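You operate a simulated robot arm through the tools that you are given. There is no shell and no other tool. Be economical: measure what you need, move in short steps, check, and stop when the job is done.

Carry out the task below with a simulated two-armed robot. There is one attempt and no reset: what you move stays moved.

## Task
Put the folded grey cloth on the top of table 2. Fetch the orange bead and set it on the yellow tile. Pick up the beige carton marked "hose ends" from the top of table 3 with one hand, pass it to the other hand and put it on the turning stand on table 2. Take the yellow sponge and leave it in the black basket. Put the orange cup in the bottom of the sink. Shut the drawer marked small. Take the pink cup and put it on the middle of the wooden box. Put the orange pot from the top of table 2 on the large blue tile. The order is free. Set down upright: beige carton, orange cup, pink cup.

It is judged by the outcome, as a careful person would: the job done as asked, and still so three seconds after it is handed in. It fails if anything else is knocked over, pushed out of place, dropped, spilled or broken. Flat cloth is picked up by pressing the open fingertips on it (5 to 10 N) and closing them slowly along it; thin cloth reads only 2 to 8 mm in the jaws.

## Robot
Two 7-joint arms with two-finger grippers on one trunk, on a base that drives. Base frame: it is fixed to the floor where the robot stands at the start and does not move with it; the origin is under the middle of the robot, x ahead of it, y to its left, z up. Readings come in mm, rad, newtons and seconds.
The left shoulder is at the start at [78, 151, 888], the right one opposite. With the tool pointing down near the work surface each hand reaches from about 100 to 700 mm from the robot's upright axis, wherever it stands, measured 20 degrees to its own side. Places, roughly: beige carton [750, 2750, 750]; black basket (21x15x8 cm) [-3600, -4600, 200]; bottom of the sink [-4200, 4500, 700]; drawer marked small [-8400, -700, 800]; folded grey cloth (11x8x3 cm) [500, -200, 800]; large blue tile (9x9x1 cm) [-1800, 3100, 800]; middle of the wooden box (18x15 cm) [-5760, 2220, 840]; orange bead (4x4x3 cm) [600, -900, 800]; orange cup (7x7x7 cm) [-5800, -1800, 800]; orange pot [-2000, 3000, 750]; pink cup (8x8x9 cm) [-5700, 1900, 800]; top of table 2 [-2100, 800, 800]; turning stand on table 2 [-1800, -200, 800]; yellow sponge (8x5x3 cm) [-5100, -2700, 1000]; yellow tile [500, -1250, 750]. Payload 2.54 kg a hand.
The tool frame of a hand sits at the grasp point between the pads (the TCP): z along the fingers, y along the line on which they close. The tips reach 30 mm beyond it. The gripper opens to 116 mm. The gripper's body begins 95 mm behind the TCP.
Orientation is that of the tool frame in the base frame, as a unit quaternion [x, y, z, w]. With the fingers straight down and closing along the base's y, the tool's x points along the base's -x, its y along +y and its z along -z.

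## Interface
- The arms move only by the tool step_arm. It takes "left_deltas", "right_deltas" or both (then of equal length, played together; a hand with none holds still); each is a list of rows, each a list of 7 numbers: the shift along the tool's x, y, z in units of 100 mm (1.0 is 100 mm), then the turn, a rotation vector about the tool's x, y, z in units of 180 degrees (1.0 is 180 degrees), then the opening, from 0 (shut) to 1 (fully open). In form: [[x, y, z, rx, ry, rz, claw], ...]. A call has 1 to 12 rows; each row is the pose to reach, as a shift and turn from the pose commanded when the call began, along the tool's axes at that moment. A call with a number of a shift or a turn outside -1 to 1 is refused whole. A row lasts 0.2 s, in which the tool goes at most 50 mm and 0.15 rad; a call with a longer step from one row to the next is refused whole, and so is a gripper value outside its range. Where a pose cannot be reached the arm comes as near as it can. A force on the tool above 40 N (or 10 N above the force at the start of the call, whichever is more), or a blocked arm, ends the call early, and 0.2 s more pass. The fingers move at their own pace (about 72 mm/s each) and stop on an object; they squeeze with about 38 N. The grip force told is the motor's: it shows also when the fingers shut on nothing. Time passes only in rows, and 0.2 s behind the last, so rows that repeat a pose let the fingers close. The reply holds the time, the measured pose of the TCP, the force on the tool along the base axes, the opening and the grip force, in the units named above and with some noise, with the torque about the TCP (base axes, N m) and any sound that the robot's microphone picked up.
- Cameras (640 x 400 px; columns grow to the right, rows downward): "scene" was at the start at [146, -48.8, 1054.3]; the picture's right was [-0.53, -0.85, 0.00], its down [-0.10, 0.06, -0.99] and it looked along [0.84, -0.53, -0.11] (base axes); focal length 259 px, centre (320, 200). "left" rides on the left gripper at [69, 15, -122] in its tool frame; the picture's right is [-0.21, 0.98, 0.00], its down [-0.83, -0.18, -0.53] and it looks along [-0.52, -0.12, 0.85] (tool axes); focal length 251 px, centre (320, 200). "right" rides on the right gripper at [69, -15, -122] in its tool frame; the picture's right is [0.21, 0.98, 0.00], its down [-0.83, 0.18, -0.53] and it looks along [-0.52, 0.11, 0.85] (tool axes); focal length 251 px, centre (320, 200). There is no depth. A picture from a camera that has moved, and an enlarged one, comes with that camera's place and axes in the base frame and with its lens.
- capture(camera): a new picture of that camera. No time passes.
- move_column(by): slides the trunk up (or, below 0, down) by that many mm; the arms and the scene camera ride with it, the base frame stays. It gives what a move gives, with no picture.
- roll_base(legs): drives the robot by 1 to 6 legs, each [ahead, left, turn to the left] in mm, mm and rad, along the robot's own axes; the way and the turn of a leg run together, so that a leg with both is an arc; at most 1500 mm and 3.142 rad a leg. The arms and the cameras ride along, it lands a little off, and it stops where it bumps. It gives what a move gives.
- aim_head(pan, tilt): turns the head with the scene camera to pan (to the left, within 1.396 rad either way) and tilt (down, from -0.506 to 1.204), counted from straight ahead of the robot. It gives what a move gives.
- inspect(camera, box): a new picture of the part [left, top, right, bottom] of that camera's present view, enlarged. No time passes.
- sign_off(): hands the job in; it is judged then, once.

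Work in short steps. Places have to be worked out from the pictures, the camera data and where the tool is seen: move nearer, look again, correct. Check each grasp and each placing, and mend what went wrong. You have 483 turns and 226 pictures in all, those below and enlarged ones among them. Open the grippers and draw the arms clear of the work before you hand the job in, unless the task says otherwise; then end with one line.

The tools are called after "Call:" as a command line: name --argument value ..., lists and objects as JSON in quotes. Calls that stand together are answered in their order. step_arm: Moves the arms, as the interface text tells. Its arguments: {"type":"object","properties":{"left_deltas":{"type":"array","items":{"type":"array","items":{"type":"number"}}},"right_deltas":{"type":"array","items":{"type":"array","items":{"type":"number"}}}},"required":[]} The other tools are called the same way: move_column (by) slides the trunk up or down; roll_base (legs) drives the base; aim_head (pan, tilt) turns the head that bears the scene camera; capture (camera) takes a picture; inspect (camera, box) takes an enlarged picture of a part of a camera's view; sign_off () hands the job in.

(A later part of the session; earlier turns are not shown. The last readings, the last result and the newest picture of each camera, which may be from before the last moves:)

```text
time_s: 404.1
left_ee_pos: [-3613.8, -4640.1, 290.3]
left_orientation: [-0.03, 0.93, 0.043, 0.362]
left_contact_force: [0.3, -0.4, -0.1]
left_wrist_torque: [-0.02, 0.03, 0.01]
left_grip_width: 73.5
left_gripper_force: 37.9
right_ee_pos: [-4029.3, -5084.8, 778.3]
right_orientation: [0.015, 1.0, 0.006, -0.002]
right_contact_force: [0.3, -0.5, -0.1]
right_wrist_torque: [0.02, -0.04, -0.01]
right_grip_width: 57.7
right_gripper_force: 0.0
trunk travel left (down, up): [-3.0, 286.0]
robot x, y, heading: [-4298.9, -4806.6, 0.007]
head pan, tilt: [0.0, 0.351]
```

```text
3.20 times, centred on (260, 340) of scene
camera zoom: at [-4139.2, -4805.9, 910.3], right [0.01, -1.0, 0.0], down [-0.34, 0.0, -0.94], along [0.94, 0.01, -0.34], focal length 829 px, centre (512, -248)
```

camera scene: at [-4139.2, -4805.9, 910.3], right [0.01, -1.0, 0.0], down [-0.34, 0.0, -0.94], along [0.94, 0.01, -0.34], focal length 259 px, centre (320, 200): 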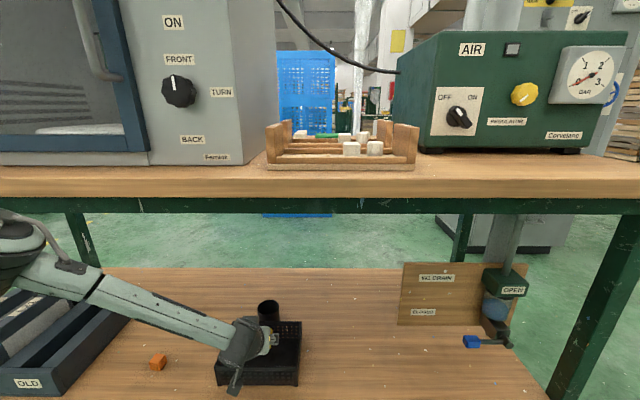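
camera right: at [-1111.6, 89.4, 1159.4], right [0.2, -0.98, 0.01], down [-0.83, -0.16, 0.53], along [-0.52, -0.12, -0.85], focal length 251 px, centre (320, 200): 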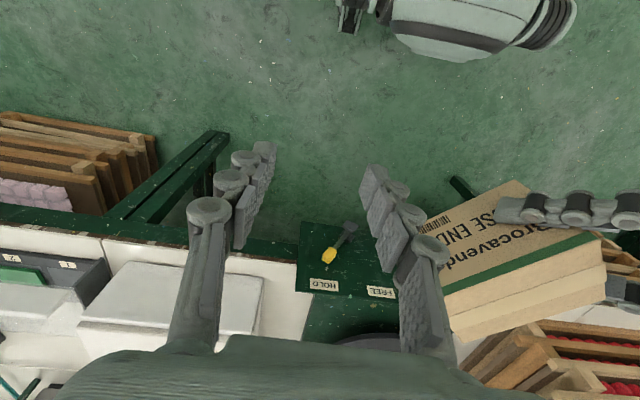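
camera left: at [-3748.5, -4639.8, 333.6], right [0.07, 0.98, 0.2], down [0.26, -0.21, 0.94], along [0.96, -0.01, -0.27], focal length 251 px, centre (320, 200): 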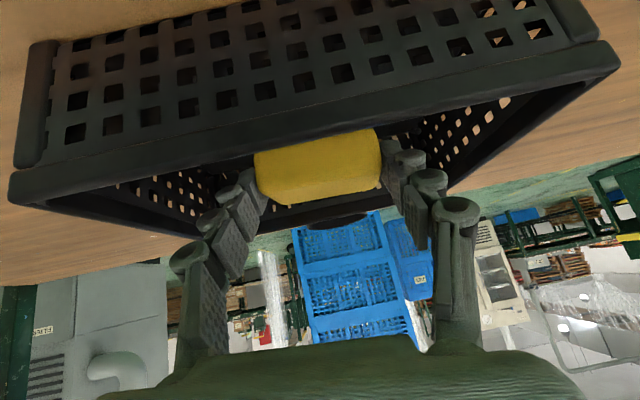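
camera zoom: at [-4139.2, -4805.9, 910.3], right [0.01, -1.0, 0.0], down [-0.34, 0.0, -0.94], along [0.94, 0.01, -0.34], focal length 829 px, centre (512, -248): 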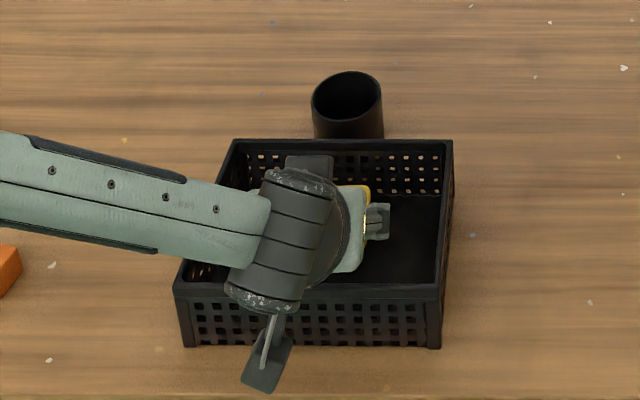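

The sponge is inside the rim. I lower 25 mm more and open.

Call:
step_arm --left_deltas '[[0.09, -0.01, 0.09, 0, 0, 0, 0.3], [0.17, -0.02, 0.18, 0, 0, 0, 0.3], [0.17, -0.02, 0.18, 0, 0, 0, 0.75], [0.17, -0.02, 0.18, 0, 0, 0, 0.85], [0.17, -0.02, 0.18, 0, 0, 0, 0.85]]'

Call:
step_arm --left_deltas '[[-0.2, 0, -0.2, 0, 0, 0, 0.85], [-0.4, 0, -0.4, 0, 0, 0, 0.8], [-0.55, 0, -0.6, 0, 0, 0, 0.7], [-0.6, 0, -0.9, 0, 0, 0, 0.6]]'

Call:
inspect --camera "scene" --box '[160, 280, 360, 400]'

```text
time_s: 405.3
left_ee_pos: [-3613.4, -4642.2, 265.5]
left_orientation: [-0.031, 0.93, 0.043, 0.364]
left_contact_force: [0.0, -0.2, 0.6]
left_wrist_torque: [0.02, 0.01, 0.02]
left_grip_width: 98.5
left_gripper_force: 0.1
right_ee_pos: [-4028.5, -5084.4, 779.4]
right_orientation: [0.015, 1.0, 0.007, -0.002]
right_contact_force: [-0.2, 0.1, 0.1]
right_wrist_torque: [-0.02, 0.0, 0.03]
right_grip_width: 58.0
right_gripper_force: 0.0
trunk travel left (down, up): [-3.0, 286.0]
robot x, y, heading: [-4299.5, -4807.1, 0.008]
head pan, tilt: [0.0, 0.351]
```

```text
time_s: 406.3
left_ee_pos: [-3629.7, -4648.5, 370.7]
left_orientation: [-0.031, 0.93, 0.043, 0.364]
left_contact_force: [0.8, -0.1, -0.5]
left_wrist_torque: [-0.02, -0.01, -0.02]
left_grip_width: 69.5
left_gripper_force: 0.1
right_ee_pos: [-4028.5, -5085.8, 777.7]
right_orientation: [0.015, 1.0, 0.006, -0.001]
right_contact_force: [0.0, 0.1, -0.9]
right_wrist_torque: [0.01, 0.01, 0.01]
right_grip_width: 58.0
right_gripper_force: 0.1
trunk travel left (down, up): [-3.0, 286.0]
robot x, y, heading: [-4298.9, -4806.8, 0.004]
head pan, tilt: [0.0, 0.351]
```

```text
3.20 times, centred on (260, 340) of scene
camera zoom: at [-4139.1, -4805.9, 910.2], right [0.01, -1.0, 0.0], down [-0.34, 0.0, -0.94], along [0.94, 0.01, -0.34], focal length 829 px, centre (512, -248)
```

zoom: 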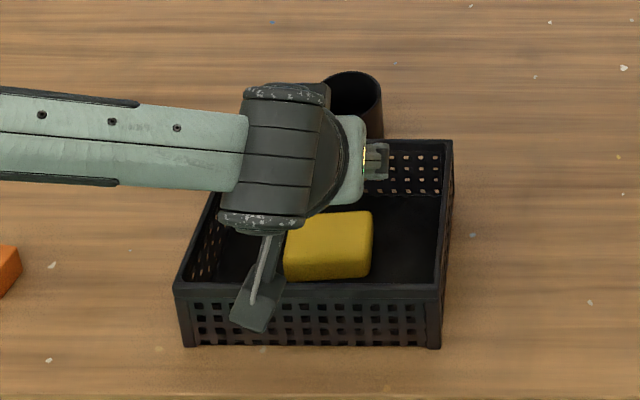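

The sponge lies in the basket. I back away, straighten the left hand and raise the trunk again.

Call:
roll_base --legs '[[-600, 0, 0]]'

Call:
step_arm --left_deltas '[[-0.2, 0, -0.2, 0, 0.045, 0, 0.5], [-0.4, 0, -0.4, 0, 0.09, 0, 0.5], [-0.6, 0, -0.6, 0, 0.135, 0, 0.5], [-0.8, 0, -0.8, 0, 0.18, 0, 0.5], [-1.0, 0, -1.0, 0, 0.22, 0, 0.5], [-1.0, 0, -1.0, 0, 0.237, 0, 0.5]]'

Call:
move_column --by 200

Call:
step_arm --left_deltas '[[0.3, 0, -0.3, 0, 0, 0, 0.5], [0.6, 0, -0.6, 0, 0, 0, 0.5], [0.9, 0, -0.9, 0, 0, 0, 0.5]]'

Call:
step_arm --left_deltas '[[0.2, 0, -0.3, 0, 0, 0, 0.5], [0.4, 0, -0.6, 0, 0, 0, 0.5], [0.6, 0, -0.9, 0, 0, 0, 0.5]]'

```text
time_s: 409.7
left_ee_pos: [-4237.8, -4660.5, 371.6]
left_orientation: [-0.022, 0.93, 0.039, 0.364]
left_contact_force: [0.5, 0.1, -0.8]
left_wrist_torque: [-0.01, 0.03, -0.01]
left_grip_width: 69.7
left_gripper_force: 0.0
right_ee_pos: [-4645.6, -5088.9, 777.4]
right_orientation: [0.023, 1.0, 0.005, -0.001]
right_contact_force: [-0.9, -1.0, -0.2]
right_wrist_torque: [0.01, 0.03, 0.0]
right_grip_width: 57.9
right_gripper_force: 0.0
trunk travel left (down, up): [-3.0, 286.0]
robot x, y, heading: [-4913.2, -4802.3, -0.008]
head pan, tilt: [0.0, 0.351]
```

```text
time_s: 411.1
left_ee_pos: [-4233.1, -4666.4, 513.8]
left_orientation: [-0.035, 0.999, 0.029, -0.001]
left_contact_force: [-0.6, -0.2, -0.1]
left_wrist_torque: [-0.04, -0.02, 0.0]
left_grip_width: 58.2
left_gripper_force: 0.1
right_ee_pos: [-4645.5, -5088.2, 778.7]
right_orientation: [0.023, 1.0, 0.006, -0.002]
right_contact_force: [0.4, -0.1, -0.1]
right_wrist_torque: [-0.01, 0.0, 0.04]
right_grip_width: 58.0
right_gripper_force: 0.1
trunk travel left (down, up): [-3.0, 286.0]
robot x, y, heading: [-4913.0, -4806.5, -0.008]
head pan, tilt: [0.0, 0.351]
```

```text
time_s: 413.3
left_ee_pos: [-4233.1, -4666.1, 713.1]
left_orientation: [-0.035, 0.999, 0.028, 0.0]
left_contact_force: [-0.2, 0.0, 0.7]
left_wrist_torque: [0.02, 0.0, -0.01]
left_grip_width: 58.2
left_gripper_force: 0.1
right_ee_pos: [-4645.1, -5088.5, 978.0]
right_orientation: [0.023, 1.0, 0.006, -0.003]
right_contact_force: [0.2, -0.3, -0.2]
right_wrist_torque: [-0.01, 0.02, 0.02]
right_grip_width: 57.9
right_gripper_force: 0.0
trunk travel left (down, up): [-203.0, 86.0]
robot x, y, heading: [-4912.8, -4805.9, -0.012]
head pan, tilt: [0.0, 0.351]
```

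```text
time_s: 414.1
left_ee_pos: [-4323.7, -4675.7, 803.1]
left_orientation: [-0.036, 0.999, 0.028, 0.001]
left_contact_force: [0.6, -0.9, 0.4]
left_wrist_torque: [-0.01, 0.01, 0.01]
left_grip_width: 58.0
left_gripper_force: 0.1
right_ee_pos: [-4645.4, -5088.2, 977.9]
right_orientation: [0.023, 1.0, 0.006, -0.001]
right_contact_force: [-0.6, -0.4, 0.2]
right_wrist_torque: [0.01, 0.01, -0.02]
right_grip_width: 58.1
right_gripper_force: 0.1
trunk travel left (down, up): [-203.0, 86.0]
robot x, y, heading: [-4911.8, -4806.1, -0.01]
head pan, tilt: [0.0, 0.351]
```

```text
time_s: 414.9
left_ee_pos: [-4382.1, -4687.2, 893.6]
left_orientation: [-0.035, 0.999, 0.029, 0.001]
left_contact_force: [-0.4, -0.4, -0.5]
left_wrist_torque: [0.0, 0.0, -0.02]
left_grip_width: 58.0
left_gripper_force: 0.0
right_ee_pos: [-4645.8, -5089.0, 978.7]
right_orientation: [0.024, 1.0, 0.007, -0.001]
right_contact_force: [0.0, -0.3, 0.0]
right_wrist_torque: [-0.02, 0.03, -0.01]
right_grip_width: 57.9
right_gripper_force: 0.0
trunk travel left (down, up): [-203.0, 86.0]
robot x, y, heading: [-4914.2, -4804.4, -0.012]
head pan, tilt: [0.0, 0.351]
```

Next the orange cup at ~[-5800, -1800]. I retract the left hand and drive back to x ≈ -6700, then left along the table's -x side.

Call:
step_arm --left_deltas '[[0.4, 0.2, -0.1, 0, 0, 0, 0.5], [0.8, 0.4, -0.2, 0, 0, 0, 0.5], [1.0, 0.8, -0.4, 0, 0, 0, 0.5]]'

Call:
roll_base --legs '[[-1500, 0, 0], [-300, 0, 0.012], [0, 1500, 0], [0, 1450, 0]]'

Call:
aim_head --pan 0 --tilt 0.3

Call:
capture --camera "scene"

```text
time_s: 415.7
left_ee_pos: [-4485.4, -4619.1, 934.2]
left_orientation: [-0.035, 0.999, 0.029, 0.0]
left_contact_force: [0.9, 0.5, 0.2]
left_wrist_torque: [0.0, 0.03, 0.0]
left_grip_width: 57.8
left_gripper_force: 0.1
right_ee_pos: [-4644.6, -5087.5, 978.6]
right_orientation: [0.024, 1.0, 0.006, -0.002]
right_contact_force: [0.2, -0.5, -0.2]
right_wrist_torque: [-0.02, 0.01, -0.03]
right_grip_width: 57.8
right_gripper_force: 0.1
trunk travel left (down, up): [-203.0, 86.0]
robot x, y, heading: [-4907.8, -4805.7, -0.009]
head pan, tilt: [0.0, 0.351]
```

```text
time_s: 452.9
left_ee_pos: [-6232.8, -1633.9, 933.5]
left_orientation: [-0.018, 0.999, 0.029, 0.0]
left_contact_force: [-0.3, -0.6, 0.2]
left_wrist_torque: [-0.01, -0.01, 0.0]
left_grip_width: 58.2
left_gripper_force: 0.1
right_ee_pos: [-6408.2, -2097.5, 978.3]
right_orientation: [0.04, 0.999, 0.007, -0.002]
right_contact_force: [-0.6, -0.1, -0.6]
right_wrist_torque: [-0.02, -0.01, 0.01]
right_grip_width: 58.3
right_gripper_force: 0.1
trunk travel left (down, up): [-203.0, 86.0]
robot x, y, heading: [-6664.9, -1807.6, -0.046]
head pan, tilt: [0.0, 0.351]
```

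```text
time_s: 453.6
left_ee_pos: [-6233.1, -1634.2, 933.8]
left_orientation: [-0.018, 0.999, 0.029, 0.0]
left_contact_force: [0.3, -1.5, 0.1]
left_wrist_torque: [0.01, -0.04, 0.0]
left_grip_width: 58.0
left_gripper_force: 0.0
right_ee_pos: [-6409.2, -2098.4, 979.0]
right_orientation: [0.041, 0.999, 0.006, -0.001]
right_contact_force: [0.1, 0.2, 0.4]
right_wrist_torque: [-0.01, -0.01, 0.01]
right_grip_width: 57.9
right_gripper_force: 0.1
trunk travel left (down, up): [-203.0, 86.0]
robot x, y, heading: [-6669.6, -1806.8, -0.044]
head pan, tilt: [0.0, 0.3]
```

```text
82 pictures are left
camera scene: at [-6504.6, -1813.6, 1114.9], right [-0.04, -1.0, 0.0], down [-0.3, 0.01, -0.96], along [0.95, -0.04, -0.3], focal length 259 px, centre (320, 200)
```

scene: 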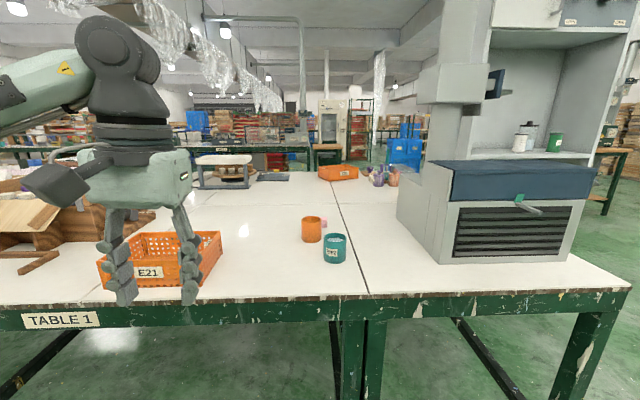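

The orange cup is at about [-5765, -1816], with a teal cup nearer at [-5880, -1878]. I move the base to about [-6325, -1620] so the right hand can take it.

Call:
roll_base --legs '[[0, 0, 0.044], [345, 190, 0]]'

Call:
step_arm --right_deltas '[[-0.4, 0.15, 0, 0, 0, 0, 0.9], [-0.8, 0.3, 0, 0, 0, 0, 0.9], [-1.0, 0.5, 0, 0, 0, 0, 0.9]]'

Call:
capture --camera "right"

Call:
capture --camera "scene"

```text
time_s: 456.4
left_ee_pos: [-5915.0, -1428.5, 933.9]
left_orientation: [-0.039, 0.999, 0.028, 0.0]
left_contact_force: [0.3, 0.0, -1.1]
left_wrist_torque: [-0.01, 0.0, -0.04]
left_grip_width: 58.2
left_gripper_force: 0.0
right_ee_pos: [-6070.9, -1898.9, 978.0]
right_orientation: [0.019, 1.0, 0.006, -0.003]
right_contact_force: [0.6, 0.1, -0.1]
right_wrist_torque: [-0.02, -0.03, -0.01]
right_grip_width: 58.0
right_gripper_force: 0.1
trunk travel left (down, up): [-203.0, 86.0]
robot x, y, heading: [-6339.4, -1619.2, -0.001]
head pan, tilt: [0.0, 0.3]
```

```text
time_s: 457.2
left_ee_pos: [-5914.9, -1428.8, 934.6]
left_orientation: [-0.039, 0.999, 0.03, 0.0]
left_contact_force: [0.5, 0.4, 0.2]
left_wrist_torque: [0.01, 0.03, 0.02]
left_grip_width: 58.0
left_gripper_force: 0.1
right_ee_pos: [-5968.6, -1851.8, 977.9]
right_orientation: [0.019, 1.0, 0.006, -0.002]
right_contact_force: [-0.1, 0.1, 0.0]
right_wrist_torque: [0.03, 0.0, 0.01]
right_grip_width: 104.6
right_gripper_force: 0.0
trunk travel left (down, up): [-203.0, 86.0]
robot x, y, heading: [-6337.7, -1618.2, -0.008]
head pan, tilt: [0.0, 0.3]
```

```text
81 pictures are left
camera right: at [-6038.6, -1865.9, 1098.9], right [-0.18, 0.98, 0.01], down [0.83, 0.14, 0.53], along [0.52, 0.1, -0.85], focal length 251 px, centre (320, 200)
```

right: 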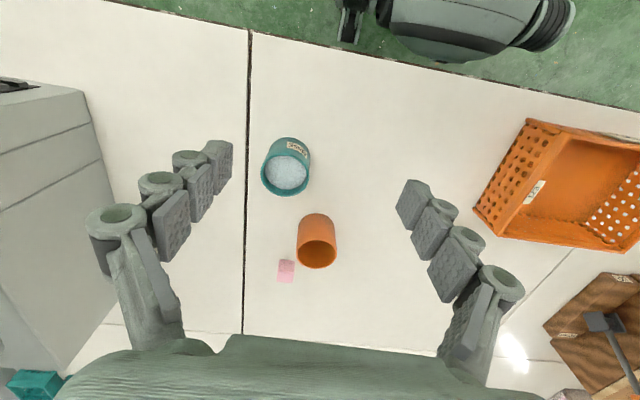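

```text
80 pictures are left
camera scene: at [-6178.2, -1619.0, 1114.9], right [0.0, -1.0, 0.0], down [-0.3, 0.0, -0.96], along [0.96, 0.0, -0.3], focal length 259 px, centre (320, 200)
```

scene: 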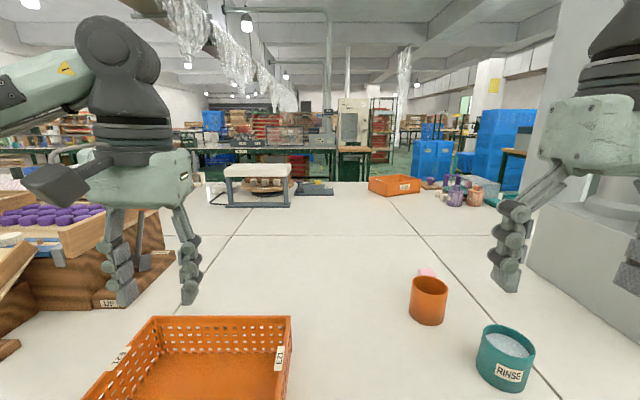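

Cup centre ≈ [-5778, -1818]. I move over it at height, then check.

Call:
step_arm --right_deltas '[[-0.4, 0.1, 0, 0, 0, 0, 0.9], [-0.8, 0.2, 0, 0, 0, 0, 0.9], [-0.95, 0.2, 0, 0, 0, 0, 0.9]]'

Call:
step_arm --right_deltas '[[-0.4, 0.1, 0, 0, 0, 0, 0.9], [-0.8, 0.2, 0.1, 0, 0, 0, 0.9], [-0.95, 0.2, 0.5, 0, 0, 0, 0.9], [-0.95, 0.2, 0.8, 0, 0, 0, 0.9]]'

Call:
capture --camera "right"

```text
time_s: 458.0
left_ee_pos: [-5915.7, -1428.8, 934.2]
left_orientation: [-0.04, 0.999, 0.028, -0.001]
left_contact_force: [0.1, -0.3, 0.0]
left_wrist_torque: [-0.03, 0.0, 0.02]
left_grip_width: 58.0
left_gripper_force: 0.1
right_ee_pos: [-5874.2, -1837.0, 977.5]
right_orientation: [0.019, 1.0, 0.006, -0.001]
right_contact_force: [0.4, -0.3, -0.6]
right_wrist_torque: [-0.03, 0.01, -0.01]
right_grip_width: 104.7
right_gripper_force: 0.1
trunk travel left (down, up): [-203.0, 86.0]
robot x, y, heading: [-6335.1, -1619.4, -0.004]
head pan, tilt: [0.0, 0.3]
```

```text
time_s: 459.0
left_ee_pos: [-5913.6, -1429.6, 934.2]
left_orientation: [-0.039, 0.999, 0.029, -0.001]
left_contact_force: [0.4, 0.1, 0.1]
left_wrist_torque: [0.0, 0.0, 0.01]
left_grip_width: 58.1
left_gripper_force: 0.1
right_ee_pos: [-5779.3, -1820.0, 899.3]
right_orientation: [0.02, 1.0, 0.006, -0.002]
right_contact_force: [0.7, 0.0, -0.6]
right_wrist_torque: [0.0, 0.03, 0.01]
right_grip_width: 104.2
right_gripper_force: 0.2
trunk travel left (down, up): [-203.0, 86.0]
robot x, y, heading: [-6338.1, -1620.1, 0.003]
head pan, tilt: [0.0, 0.3]
```

```text
79 pictures are left
camera right: at [-5848.5, -1833.5, 1020.1], right [-0.18, 0.98, 0.01], down [0.83, 0.14, 0.53], along [0.52, 0.1, -0.85], focal length 251 px, centre (320, 200)
```

right: 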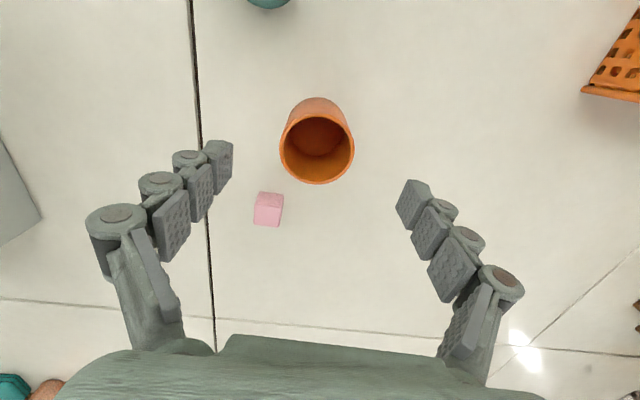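

Aligned. I descend around the cup and grip it.

Call:
step_arm --right_deltas '[[0.03, 0, 0.4, 0, 0, 0, 0.9], [0.03, 0, 0.75, 0, 0, 0, 0.9], [0.03, 0, 0.97, 0, 0, 0, 0.9], [0.03, 0, 0.97, 0, 0, 0, 0.7], [0.03, 0, 0.97, 0, 0, 0, 0.55], [0.03, 0, 0.97, 0, 0, 0, 0.45], [0.03, 0, 0.97, 0, 0, 0, 0.45]]'

Call:
step_arm --right_deltas '[[0, 0, -0.2, 0, 0, 0, 0.45], [0, 0, -0.6, 0, 0, 0, 0.45], [0, 0, -1.0, 0, 0, 0, 0.45]]'

Call:
capture --camera "right"

```text
time_s: 460.6
left_ee_pos: [-5915.7, -1427.8, 934.6]
left_orientation: [-0.04, 0.999, 0.029, 0.0]
left_contact_force: [0.2, -0.1, -0.6]
left_wrist_torque: [0.0, 0.0, 0.01]
left_grip_width: 57.9
left_gripper_force: 0.0
right_ee_pos: [-5783.6, -1819.0, 802.7]
right_orientation: [0.019, 1.0, 0.005, -0.002]
right_contact_force: [-0.5, -0.2, -0.3]
right_wrist_torque: [0.03, 0.02, 0.03]
right_grip_width: 59.3
right_gripper_force: 38.2
trunk travel left (down, up): [-203.0, 86.0]
robot x, y, heading: [-6339.0, -1618.8, -0.003]
head pan, tilt: [0.0, 0.3]
```

```text
time_s: 461.4
left_ee_pos: [-5915.5, -1428.7, 933.5]
left_orientation: [-0.039, 0.999, 0.029, 0.002]
left_contact_force: [-0.5, 0.4, 0.8]
left_wrist_torque: [0.01, -0.02, 0.03]
left_grip_width: 58.0
left_gripper_force: 0.0
right_ee_pos: [-5784.2, -1817.9, 902.0]
right_orientation: [0.018, 1.0, 0.006, -0.002]
right_contact_force: [0.4, 0.1, 0.5]
right_wrist_torque: [0.0, 0.0, 0.0]
right_grip_width: 58.8
right_gripper_force: 38.0
trunk travel left (down, up): [-203.0, 86.0]
robot x, y, heading: [-6339.0, -1618.6, -0.005]
head pan, tilt: [0.0, 0.3]
```

```text
78 pictures are left
camera right: at [-5852.8, -1832.7, 1022.8], right [-0.18, 0.98, 0.01], down [0.83, 0.14, 0.53], along [0.52, 0.1, -0.85], focal length 251 px, centre (320, 200)
```

right: 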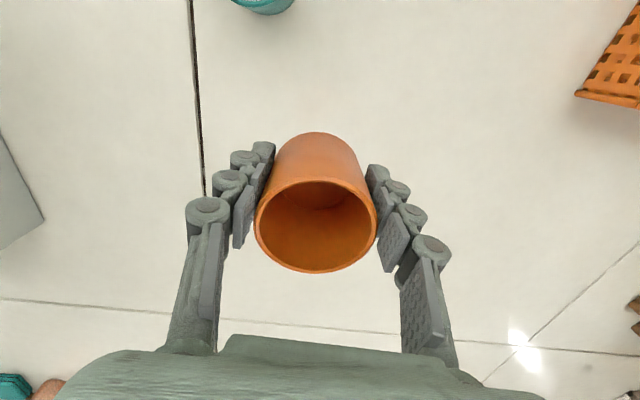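

Cup held. I raise and retract it, back away from table 1 and turn around to find the drawer at x ≈ -8400.

Call:
step_arm --right_deltas '[[0, 0, -0.4, 0, 0, 0, 0.45], [0.3, -0.1, -0.7, 0, 0, 0, 0.45], [0.7, -0.3, -0.8, 0, 0, 0, 0.45], [1.0, -0.5, -0.8, 0, 0, 0, 0.45]]'

Call:
step_arm --right_deltas '[[0.4, 0, 0, 0, 0, 0, 0.45], [0.9, 0, 0, 0, 0, 0, 0.45]]' --left_deltas '[[0.4, 0, 0, 0, 0, 0, 0.5], [0.8, 0, 0, 0, 0, 0, 0.5]]'

Call:
roll_base --legs '[[-500, 0, 0], [0, 0, 1.57], [0, 0, 1.57]]'

Call:
capture --camera "scene"

```text
time_s: 462.4
left_ee_pos: [-5915.3, -1429.3, 934.8]
left_orientation: [-0.039, 0.999, 0.029, 0.001]
left_contact_force: [-0.3, 0.5, -0.9]
left_wrist_torque: [0.03, -0.01, -0.01]
left_grip_width: 58.0
left_gripper_force: 0.0
right_ee_pos: [-5884.4, -1866.3, 980.3]
right_orientation: [0.019, 1.0, 0.006, -0.001]
right_contact_force: [0.7, -0.7, -0.4]
right_wrist_torque: [-0.01, -0.03, 0.01]
right_grip_width: 58.9
right_gripper_force: 37.8
trunk travel left (down, up): [-203.0, 86.0]
robot x, y, heading: [-6338.3, -1619.2, 0.002]
head pan, tilt: [0.0, 0.3]
```

```text
time_s: 463.0
left_ee_pos: [-5994.5, -1434.4, 935.4]
left_orientation: [-0.04, 0.999, 0.028, 0.001]
left_contact_force: [-0.4, -0.1, -0.4]
left_wrist_torque: [0.04, 0.0, 0.0]
left_grip_width: 58.0
left_gripper_force: 0.1
right_ee_pos: [-5975.1, -1864.0, 981.9]
right_orientation: [0.019, 1.0, 0.006, -0.002]
right_contact_force: [-0.3, 0.4, -0.9]
right_wrist_torque: [0.0, 0.02, -0.02]
right_grip_width: 58.8
right_gripper_force: 37.9
trunk travel left (down, up): [-203.0, 86.0]
robot x, y, heading: [-6338.7, -1614.4, -0.002]
head pan, tilt: [0.0, 0.3]
```

```text
time_s: 473.8
left_ee_pos: [-7177.6, -1805.8, 934.6]
left_orientation: [0.998, 0.047, 0.0, 0.029]
left_contact_force: [0.4, 0.3, -0.2]
left_wrist_torque: [0.0, -0.05, -0.02]
left_grip_width: 58.0
left_gripper_force: 0.0
right_ee_pos: [-7205.0, -1377.6, 981.2]
right_orientation: [1.0, -0.012, 0.002, 0.006]
right_contact_force: [0.1, -0.2, -0.9]
right_wrist_torque: [0.02, 0.01, 0.01]
right_grip_width: 58.3
right_gripper_force: 37.9
trunk travel left (down, up): [-203.0, 86.0]
robot x, y, heading: [-6840.6, -1617.0, -3.126]
head pan, tilt: [0.0, 0.3]
```

```text
77 pictures are left
camera scene: at [-6997.9, -1619.0, 1115.0], right [-0.01, 1.0, 0.0], down [0.3, 0.0, -0.96], along [-0.96, -0.01, -0.3], focal length 259 px, centre (320, 200)
```

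scene: 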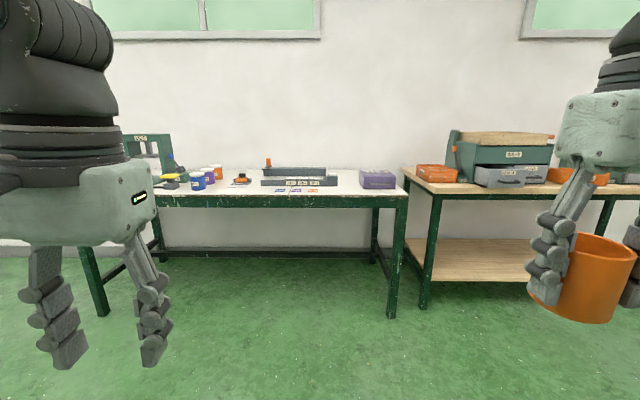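

A small drawer unit sits on the wooden bench to the right. I drive in front of it.

Call:
roll_base --legs '[[0, -900, 0], [500, 0, 0]]'

Call:
capture --camera "scene"

```text
time_s: 485.6
left_ee_pos: [-7693.6, -866.4, 934.6]
left_orientation: [0.999, 0.03, 0.0, 0.029]
left_contact_force: [-0.2, -0.6, 0.9]
left_wrist_torque: [0.0, -0.04, -0.01]
left_grip_width: 58.0
left_gripper_force: 0.1
right_ee_pos: [-7707.0, -437.1, 980.8]
right_orientation: [1.0, -0.028, 0.001, 0.007]
right_contact_force: [-0.3, 0.0, -0.3]
right_wrist_torque: [-0.01, -0.04, -0.02]
right_grip_width: 57.9
right_gripper_force: 37.7
trunk travel left (down, up): [-203.0, 86.0]
robot x, y, heading: [-7346.8, -688.5, 3.122]
head pan, tilt: [0.0, 0.3]
```

```text
76 pictures are left
camera scene: at [-7507.6, -685.1, 1114.9], right [0.02, 1.0, 0.0], down [0.3, -0.01, -0.96], along [-0.95, 0.02, -0.3], focal length 259 px, centre (320, 200)
```

scene: 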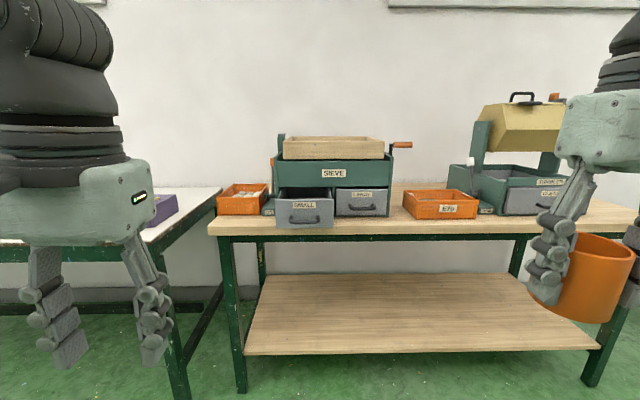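

The "SMALL" drawer is pulled out next to "LARGE". I zoom in.

Call:
inspect --camera "scene" --box '[210, 125, 420, 245]'

```text
3.05 times, centred on (315, 185) of scene
camera zoom: at [-7507.6, -685.1, 1114.9], right [0.02, 1.0, 0.0], down [0.3, -0.01, -0.96], along [-0.95, 0.02, -0.3], focal length 789 px, centre (335, 246)
```

zoom: 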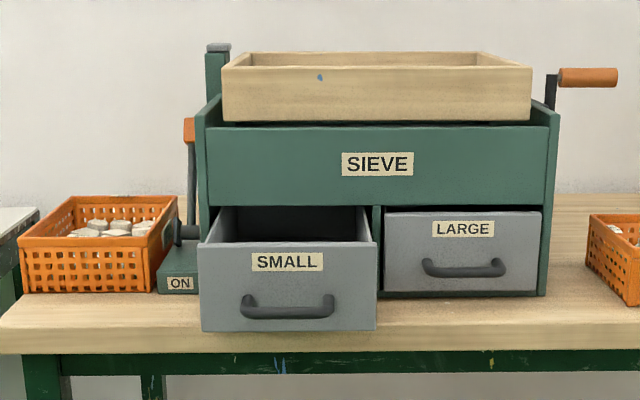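

The SMALL drawer's front is at x ≈ -8259 (closed plane ≈ -8365), y ≈ -721, z 765–861 with a handle low. I move up to it and pitch the left hand to push with closed fingertips above the handle.

Call:
roll_base --legs '[[0, 0, 0.02], [400, -65, 0]]'

Call:
step_arm --left_deltas '[[0, 0, 0, 0, -0.045, 0, 0], [0, 0, 0, 0, -0.09, 0, 0], [0, 0, 0, 0, -0.135, 0, 0], [0, 0, 0, 0, -0.18, 0, 0], [0, 0, 0, 0, -0.225, 0, 0], [0, 0, 0, 0, -0.27, 0, 0], [0, 0, 0, 0, -0.31, 0, 0]]'

Call:
capture --camera "scene"

Call:
capture --camera "left"

```text
time_s: 488.5
left_ee_pos: [-8097.3, -805.1, 933.6]
left_orientation: [0.999, 0.039, 0.0, 0.029]
left_contact_force: [-0.8, 0.1, -0.5]
left_wrist_torque: [0.04, -0.04, -0.02]
left_grip_width: 57.9
left_gripper_force: 0.1
right_ee_pos: [-8117.7, -375.1, 980.3]
right_orientation: [1.0, -0.022, 0.001, 0.006]
right_contact_force: [-0.7, 0.4, -1.6]
right_wrist_torque: [-0.01, -0.01, -0.01]
right_grip_width: 57.4
right_gripper_force: 38.0
trunk travel left (down, up): [-203.0, 86.0]
robot x, y, heading: [-7748.3, -622.5, 3.135]
head pan, tilt: [0.0, 0.3]
```

```text
time_s: 490.1
left_ee_pos: [-8155.2, -755.0, 1025.3]
left_orientation: [0.883, 0.02, -0.467, 0.043]
left_contact_force: [0.1, 0.0, -0.3]
left_wrist_torque: [0.01, -0.01, 0.05]
left_grip_width: 0.0
left_gripper_force: 28.3
left hand out of reach, approached as far as the arm can: row 4, 5, 6, 7
right_ee_pos: [-8116.1, -375.9, 981.0]
right_orientation: [1.0, -0.021, 0.002, 0.007]
right_contact_force: [-0.5, 0.2, -1.1]
right_wrist_torque: [-0.01, 0.0, -0.02]
right_grip_width: 57.5
right_gripper_force: 37.9
trunk travel left (down, up): [-203.0, 86.0]
robot x, y, heading: [-7753.1, -620.2, 3.135]
head pan, tilt: [0.0, 0.3]
```

```text
74 pictures are left
camera scene: at [-7913.6, -620.0, 1114.9], right [0.01, 1.0, 0.0], down [0.3, 0.0, -0.96], along [-0.96, 0.01, -0.3], focal length 259 px, centre (320, 200)
```

scene: 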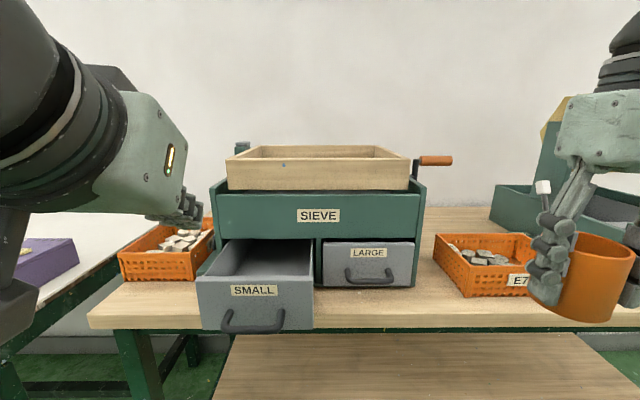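

```text
73 pictures are left
camera left: at [-8015.5, -759.0, 1036.7], right [-0.05, -0.97, 0.23], down [-0.04, 0.24, 0.97], along [-1.0, 0.03, -0.05], focal length 251 px, centre (320, 200)
```

left: 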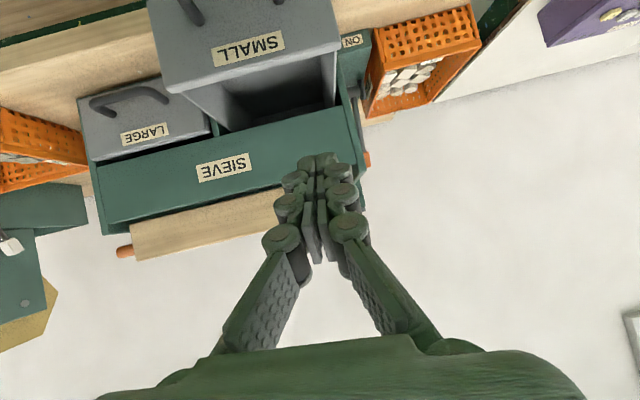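

The drawer front is at [-8276, -721], top z 867; LARGE's front plane ≈ -8396. I lower the closed fingertips to just in front of the drawer face above its handle.

Call:
step_arm --left_deltas '[[0.2, -0.1, 0.2, 0, 0, 0, 0], [0.38, -0.2, 0.45, 0, 0, 0, 0], [0.5, -0.26, 0.72, 0, 0, 0, 0]]'

Call:
step_arm --left_deltas '[[0.2, -0.1, 0.2, 0, 0, 0, 0], [0.38, -0.2, 0.45, 0, 0, 0, 0], [0.5, -0.26, 0.72, 0, 0, 0, 0]]'

Call:
capture --camera "scene"

Call:
capture --camera "left"

```text
time_s: 490.9
left_ee_pos: [-8208.9, -727.5, 947.7]
left_orientation: [0.883, 0.022, -0.467, 0.044]
left_contact_force: [-0.6, 1.0, -0.3]
left_wrist_torque: [0.0, -0.03, 0.0]
left_grip_width: 0.0
left_gripper_force: 28.3
left hand out of reach, approached as far as the arm can: row 1, 2, 3
right_ee_pos: [-8116.7, -375.1, 980.0]
right_orientation: [1.0, -0.021, 0.002, 0.007]
right_contact_force: [-0.3, -0.6, -0.6]
right_wrist_torque: [-0.01, -0.01, 0.02]
right_grip_width: 57.5
right_gripper_force: 37.4
trunk travel left (down, up): [-203.0, 86.0]
robot x, y, heading: [-7754.5, -620.7, 3.136]
head pan, tilt: [0.0, 0.3]
```

```text
time_s: 491.7
left_ee_pos: [-8242.1, -707.4, 863.3]
left_orientation: [0.883, 0.02, -0.467, 0.042]
left_contact_force: [-0.5, -0.5, -0.2]
left_wrist_torque: [0.01, 0.01, 0.02]
left_grip_width: 0.2
left_gripper_force: 28.5
right_ee_pos: [-8116.2, -375.7, 979.7]
right_orientation: [1.0, -0.021, 0.002, 0.006]
right_contact_force: [-0.3, -0.8, -0.7]
right_wrist_torque: [-0.03, 0.02, 0.04]
right_grip_width: 57.8
right_gripper_force: 38.1
trunk travel left (down, up): [-203.0, 86.0]
robot x, y, heading: [-7753.8, -617.8, 3.134]
head pan, tilt: [0.0, 0.3]
```

```text
72 pictures are left
camera scene: at [-7913.7, -620.4, 1114.9], right [0.01, 1.0, 0.0], down [0.3, 0.0, -0.96], along [-0.96, 0.01, -0.3], focal length 259 px, centre (320, 200)
```

scene: 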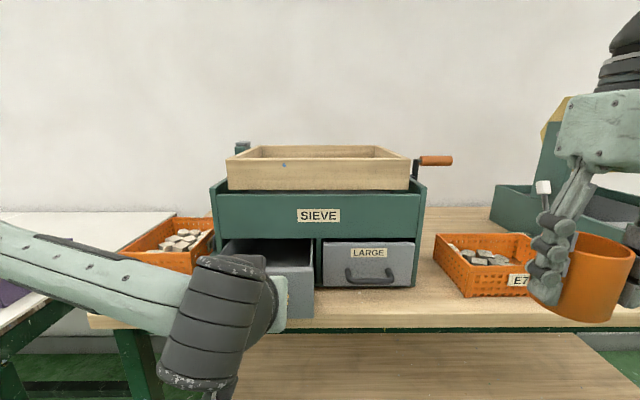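

```text
71 pictures are left
camera left: at [-8102.3, -711.2, 875.2], right [-0.05, -0.97, 0.23], down [-0.04, 0.23, 0.97], along [-1.0, 0.04, -0.05], focal length 251 px, centre (320, 200)
```

left: 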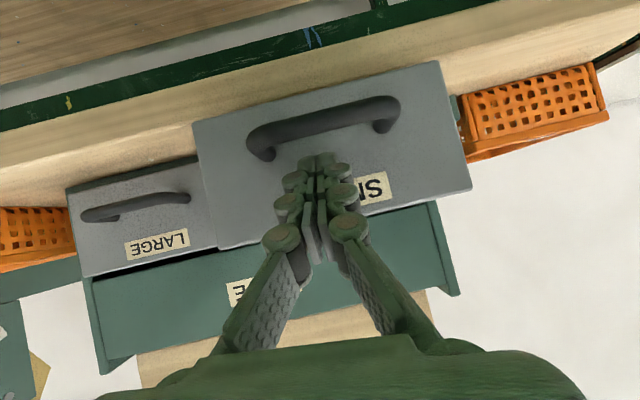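

The tips are in front of the face above the handle. I push straight in by 100 mm and watch the force.

Call:
step_arm --left_deltas '[[-0.11, -0.02, 0.16, 0, 0, 0, 0], [-0.22, -0.03, 0.33, 0, 0, 0, 0], [-0.33, -0.05, 0.49, 0, 0, 0, 0], [-0.45, -0.06, 0.66, 0, 0, 0, 0], [-0.56, -0.08, 0.82, 0, 0, 0, 0]]'

Call:
capture --camera "scene"

```text
time_s: 492.9
left_ee_pos: [-8332.6, -707.7, 864.5]
left_orientation: [0.884, 0.018, -0.465, 0.043]
left_contact_force: [17.2, -3.1, 7.7]
left_wrist_torque: [-0.01, 0.09, 0.07]
left_grip_width: 0.2
left_gripper_force: 28.6
right_ee_pos: [-8114.7, -375.6, 981.9]
right_orientation: [1.0, -0.02, 0.001, 0.006]
right_contact_force: [-0.4, -1.2, -1.3]
right_wrist_torque: [0.02, -0.01, -0.01]
right_grip_width: 57.5
right_gripper_force: 38.4
trunk travel left (down, up): [-203.0, 86.0]
robot x, y, heading: [-7752.7, -626.1, 3.137]
head pan, tilt: [0.0, 0.3]
stopped in row 5 (left hand): the force on the tool passed its limit at 46 N (the readings are from after the stop); the commanded pose is now the measured one
```

```text
70 pictures are left
camera scene: at [-7911.5, -620.8, 1115.5], right [0.0, 1.0, 0.0], down [0.29, 0.0, -0.96], along [-0.96, 0.0, -0.29], focal length 259 px, centre (320, 200)
```

scene: 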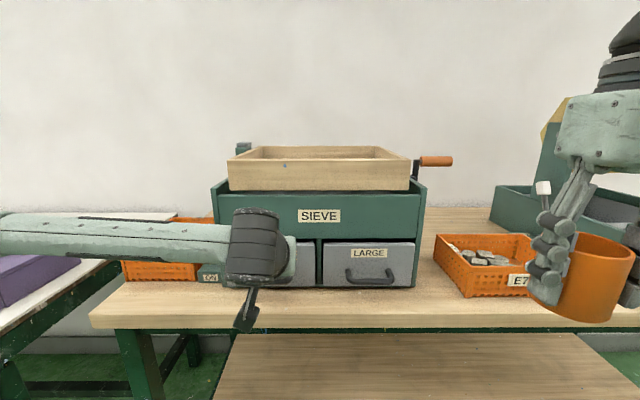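

The push stopped at the force limit; the drawer front now lines up with LARGE. I draw back and verify.

Call:
step_arm --left_deltas '[[0.15, 0, -0.25, 0, 0, 0, 0], [0.35, 0, -0.5, 0, 0, 0, 0], [0.5, 0, -0.75, 0, 0, 0, 0], [0.5, 0.3, -0.95, 0, 0, 0, 0]]'

Call:
roll_base --legs '[[-300, 0, 0]]'

Call:
capture --camera "scene"

```text
time_s: 493.9
left_ee_pos: [-8231.9, -726.0, 880.1]
left_orientation: [0.884, 0.018, -0.464, 0.044]
left_contact_force: [-1.4, -0.4, 0.0]
left_wrist_torque: [-0.03, -0.01, 0.01]
left_grip_width: 0.0
left_gripper_force: 28.8
left hand out of reach, approached as far as the arm can: row 4
right_ee_pos: [-8116.7, -377.8, 980.4]
right_orientation: [1.0, -0.02, 0.001, 0.006]
right_contact_force: [0.1, 0.2, -1.4]
right_wrist_torque: [-0.01, -0.01, -0.01]
right_grip_width: 56.9
right_gripper_force: 37.6
trunk travel left (down, up): [-203.0, 86.0]
robot x, y, heading: [-7751.5, -620.0, 3.131]
head pan, tilt: [0.0, 0.3]
```

```text
time_s: 496.0
left_ee_pos: [-7929.1, -721.9, 880.2]
left_orientation: [0.885, 0.012, -0.464, 0.041]
left_contact_force: [0.4, -0.3, -0.1]
left_wrist_torque: [-0.04, 0.02, 0.02]
left_grip_width: 0.0
left_gripper_force: 29.0
right_ee_pos: [-7806.4, -373.8, 980.9]
right_orientation: [1.0, -0.028, 0.001, 0.006]
right_contact_force: [0.8, 0.1, 0.0]
right_wrist_torque: [0.02, -0.01, -0.01]
right_grip_width: 57.2
right_gripper_force: 38.5
trunk travel left (down, up): [-203.0, 86.0]
robot x, y, heading: [-7445.4, -626.6, 3.128]
head pan, tilt: [0.0, 0.3]
```

```text
69 pictures are left
camera scene: at [-7607.5, -621.9, 1115.0], right [0.02, 1.0, 0.0], down [0.3, -0.01, -0.96], along [-0.96, 0.02, -0.3], focal length 259 px, centre (320, 200)
```

scene: 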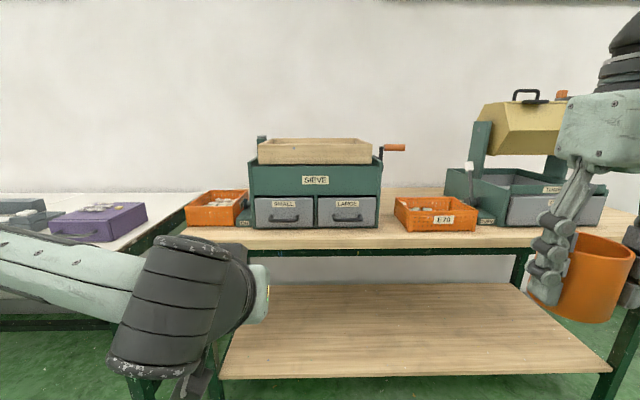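

Call:
inspect --camera "scene" --box '[240, 160, 400, 240]'

```text
4.00 times, centred on (320, 200) of scene
camera zoom: at [-7607.5, -621.9, 1115.0], right [0.02, 1.0, 0.0], down [0.3, -0.01, -0.96], along [-0.96, 0.02, -0.3], focal length 1036 px, centre (320, 200)
```

zoom: 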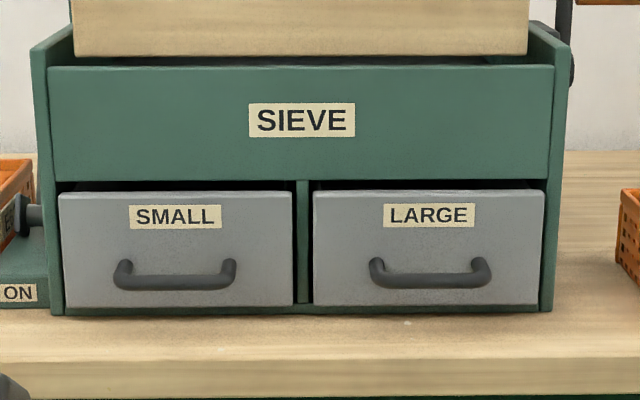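

It looks shut to within a few mm of LARGE. To be sure, I give it one more gentle push.

Call:
roll_base --legs '[[300, 0, 0.007]]'

Call:
step_arm --left_deltas '[[0.15, 0, 0.1, 0, 0, 0, 0], [0.2, 0, 0.14, 0, 0, 0, 0]]'

```text
time_s: 498.1
left_ee_pos: [-8233.3, -720.4, 879.8]
left_orientation: [0.885, 0.014, -0.464, 0.043]
left_contact_force: [-0.4, 0.5, 0.2]
left_wrist_torque: [0.03, 0.02, 0.0]
left_grip_width: 0.1
left_gripper_force: 28.9
right_ee_pos: [-8113.3, -370.0, 981.2]
right_orientation: [1.0, -0.025, 0.002, 0.006]
right_contact_force: [0.1, -0.1, 0.1]
right_wrist_torque: [-0.01, -0.03, 0.02]
right_grip_width: 57.2
right_gripper_force: 37.2
trunk travel left (down, up): [-203.0, 86.0]
robot x, y, heading: [-7749.1, -619.2, 3.125]
head pan, tilt: [0.0, 0.3]
```

```text
time_s: 498.7
left_ee_pos: [-8236.4, -720.5, 855.3]
left_orientation: [0.885, 0.015, -0.464, 0.043]
left_contact_force: [0.9, 0.0, 0.4]
left_wrist_torque: [0.05, 0.01, -0.01]
left_grip_width: 0.1
left_gripper_force: 28.4
left hand out of reach, approached as far as the arm can: row 1, 2
right_ee_pos: [-8113.6, -371.3, 980.0]
right_orientation: [1.0, -0.025, 0.002, 0.007]
right_contact_force: [-0.1, -0.3, -0.5]
right_wrist_torque: [-0.03, 0.0, 0.02]
right_grip_width: 57.1
right_gripper_force: 37.7
trunk travel left (down, up): [-203.0, 86.0]
robot x, y, heading: [-7751.2, -617.8, 3.13]
head pan, tilt: [0.0, 0.3]
```

Call:
step_arm --left_deltas '[[-0.18, 0, 0.26, 0, 0, 0, 0], [-0.36, -0.02, 0.53, 0, 0, 0, 0], [-0.45, -0.03, 0.67, 0, 0, 0, 0], [-0.51, -0.04, 0.76, 0, 0, 0, 0], [-0.56, -0.05, 0.84, 0, 0, 0, 0], [-0.62, -0.05, 0.92, 0, 0, 0, 0]]'

```text
time_s: 499.5
left_ee_pos: [-8304.8, -723.4, 854.6]
left_orientation: [0.886, 0.01, -0.461, 0.042]
left_contact_force: [18.1, -4.1, 11.2]
left_wrist_torque: [-0.03, -0.24, -0.02]
left_grip_width: 0.1
left_gripper_force: 28.4
right_ee_pos: [-8110.9, -370.9, 981.8]
right_orientation: [1.0, -0.024, 0.002, 0.007]
right_contact_force: [-0.5, 0.0, -0.4]
right_wrist_torque: [0.0, -0.01, 0.0]
right_grip_width: 57.0
right_gripper_force: 38.2
trunk travel left (down, up): [-203.0, 86.0]
robot x, y, heading: [-7746.0, -620.0, 3.127]
head pan, tilt: [0.0, 0.3]
stopped in row 3 (left hand): the force on the tool passed its limit at 49 N (the readings are from after the stop); the commanded pose is now the measured one
```

It stopped 28 mm earlier than before — perhaps touching the handle this time. I look through the left camera.

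Call:
capture --camera "left"

Call:
inspect --camera "scene" --box '[190, 170, 430, 310]'

```text
67 pictures are left
camera left: at [-8164.9, -728.5, 868.6], right [-0.07, -0.97, 0.24], down [-0.05, 0.24, 0.97], along [-1.0, 0.05, -0.06], focal length 251 px, centre (320, 200)
```

left: 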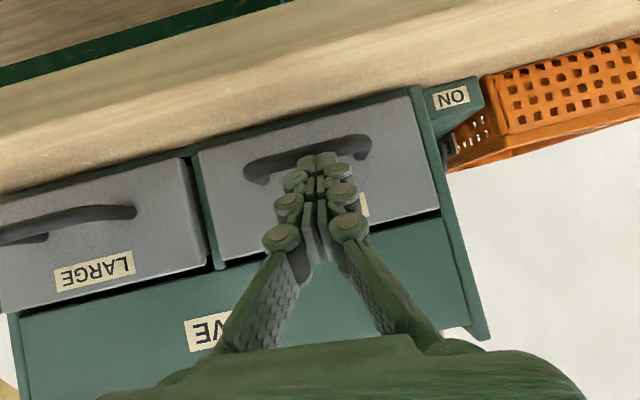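

```text
2.67 times, centred on (310, 240) of scene
camera zoom: at [-7910.1, -618.0, 1115.6], right [0.01, 1.0, 0.0], down [0.29, 0.0, -0.96], along [-0.96, 0.01, -0.29], focal length 690 px, centre (347, 93)
```

zoom: 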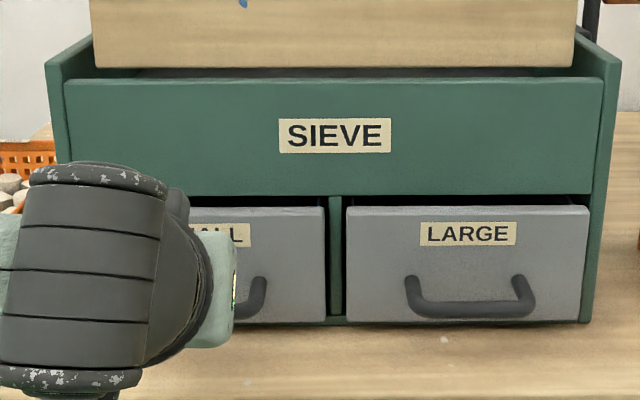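

Fingertips rest on the handle and the fronts are flush: the drawer is shut. I withdraw, straighten the left hand, back off and turn toward table 1 looking toward +y.

Call:
step_arm --left_deltas '[[0.25, 0, -0.35, 0, 0, 0, 0], [0.45, 0, -0.7, 0, 0, 0, 0]]'

Call:
roll_base --legs '[[-600, 0, 0]]'

Call:
step_arm --left_deltas '[[0, 0, 0, 0, 0.045, 0, 0.2], [0, 0, 0, 0, 0.09, 0, 0.4], [0, 0, 0, 0, 0.135, 0, 0.6], [0, 0, 0, 0, 0.18, 0, 0.6], [0, 0, -0.1, 0, 0.225, 0, 0.6], [0, 0, -0.2, 0, 0.27, 0, 0.6], [0, 0, -0.3, 0, 0.305, 0, 0.6]]'

Call:
roll_base --legs '[[0, 0, -1.57]]'

Call:
aim_head --pan 0 --tilt 0.2

Call:
capture --camera "scene"

```text
time_s: 500.1
left_ee_pos: [-8230.2, -710.8, 856.4]
left_orientation: [0.887, 0.012, -0.459, 0.044]
left_contact_force: [0.2, -0.5, -0.8]
left_wrist_torque: [-0.02, -0.03, 0.01]
left_grip_width: 0.0
left_gripper_force: 28.9
left hand out of reach, approached as far as the arm can: row 2
right_ee_pos: [-8113.0, -371.2, 980.7]
right_orientation: [1.0, -0.025, 0.003, 0.007]
right_contact_force: [0.2, 0.6, 0.4]
right_wrist_torque: [-0.02, -0.06, -0.03]
right_grip_width: 57.1
right_gripper_force: 38.1
trunk travel left (down, up): [-203.0, 86.0]
robot x, y, heading: [-7751.0, -619.9, 3.124]
head pan, tilt: [0.0, 0.3]
```

```text
time_s: 503.5
left_ee_pos: [-7621.0, -722.0, 855.1]
left_orientation: [0.887, 0.015, -0.459, 0.045]
left_contact_force: [-0.3, 0.3, 0.1]
left_wrist_torque: [-0.01, 0.03, 0.02]
left_grip_width: 0.0
left_gripper_force: 28.3
right_ee_pos: [-7507.2, -379.8, 980.9]
right_orientation: [1.0, -0.02, 0.002, 0.006]
right_contact_force: [0.5, 0.2, -0.4]
right_wrist_torque: [0.02, 0.0, 0.01]
right_grip_width: 56.8
right_gripper_force: 38.3
trunk travel left (down, up): [-203.0, 86.0]
robot x, y, heading: [-7143.2, -623.5, 3.14]
head pan, tilt: [0.0, 0.3]
```

```text
time_s: 505.1
left_ee_pos: [-7596.0, -719.0, 874.4]
left_orientation: [0.999, 0.035, 0.003, 0.033]
left_contact_force: [0.5, 0.2, -0.3]
left_wrist_torque: [0.02, -0.02, 0.01]
left_grip_width: 69.6
left_gripper_force: 0.0
right_ee_pos: [-7508.7, -379.1, 980.8]
right_orientation: [1.0, -0.02, 0.003, 0.007]
right_contact_force: [0.1, 0.4, -0.1]
right_wrist_torque: [0.0, 0.01, -0.01]
right_grip_width: 57.0
right_gripper_force: 37.8
trunk travel left (down, up): [-203.0, 86.0]
robot x, y, heading: [-7140.7, -626.7, 3.139]
head pan, tilt: [0.0, 0.3]
```

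```text
time_s: 509.5
left_ee_pos: [-7229.3, -168.6, 874.6]
left_orientation: [0.725, -0.688, -0.022, 0.025]
left_contact_force: [0.6, -0.4, -0.3]
left_wrist_torque: [0.01, 0.0, 0.01]
left_grip_width: 69.4
left_gripper_force: 0.0
right_ee_pos: [-6891.9, -263.8, 980.4]
right_orientation: [-0.687, 0.726, 0.003, -0.006]
right_contact_force: [-0.9, 0.1, -0.8]
right_wrist_torque: [-0.02, -0.04, 0.0]
right_grip_width: 56.7
right_gripper_force: 38.1
trunk travel left (down, up): [-203.0, 86.0]
robot x, y, heading: [-7143.9, -625.7, 1.552]
head pan, tilt: [0.0, 0.3]
```

```text
time_s: 510.1
left_ee_pos: [-7228.7, -169.5, 874.6]
left_orientation: [0.726, -0.687, -0.023, 0.025]
left_contact_force: [-0.1, 0.3, 0.0]
left_wrist_torque: [0.01, 0.03, 0.01]
left_grip_width: 69.6
left_gripper_force: 0.1
right_ee_pos: [-6891.5, -263.7, 981.0]
right_orientation: [-0.688, 0.726, 0.003, -0.006]
right_contact_force: [0.4, 0.0, -1.1]
right_wrist_torque: [-0.02, 0.01, -0.01]
right_grip_width: 56.8
right_gripper_force: 38.0
trunk travel left (down, up): [-203.0, 86.0]
robot x, y, heading: [-7140.8, -624.4, 1.547]
head pan, tilt: [0.0, 0.201]
```

```text
65 pictures are left
camera scene: at [-7139.6, -464.0, 1124.2], right [1.0, -0.02, 0.0], down [0.0, -0.2, -0.98], along [0.02, 0.98, -0.2], focal length 259 px, centre (320, 200)
```

scene: 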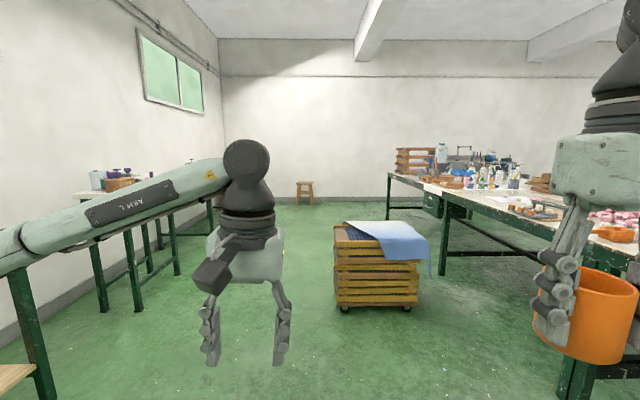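

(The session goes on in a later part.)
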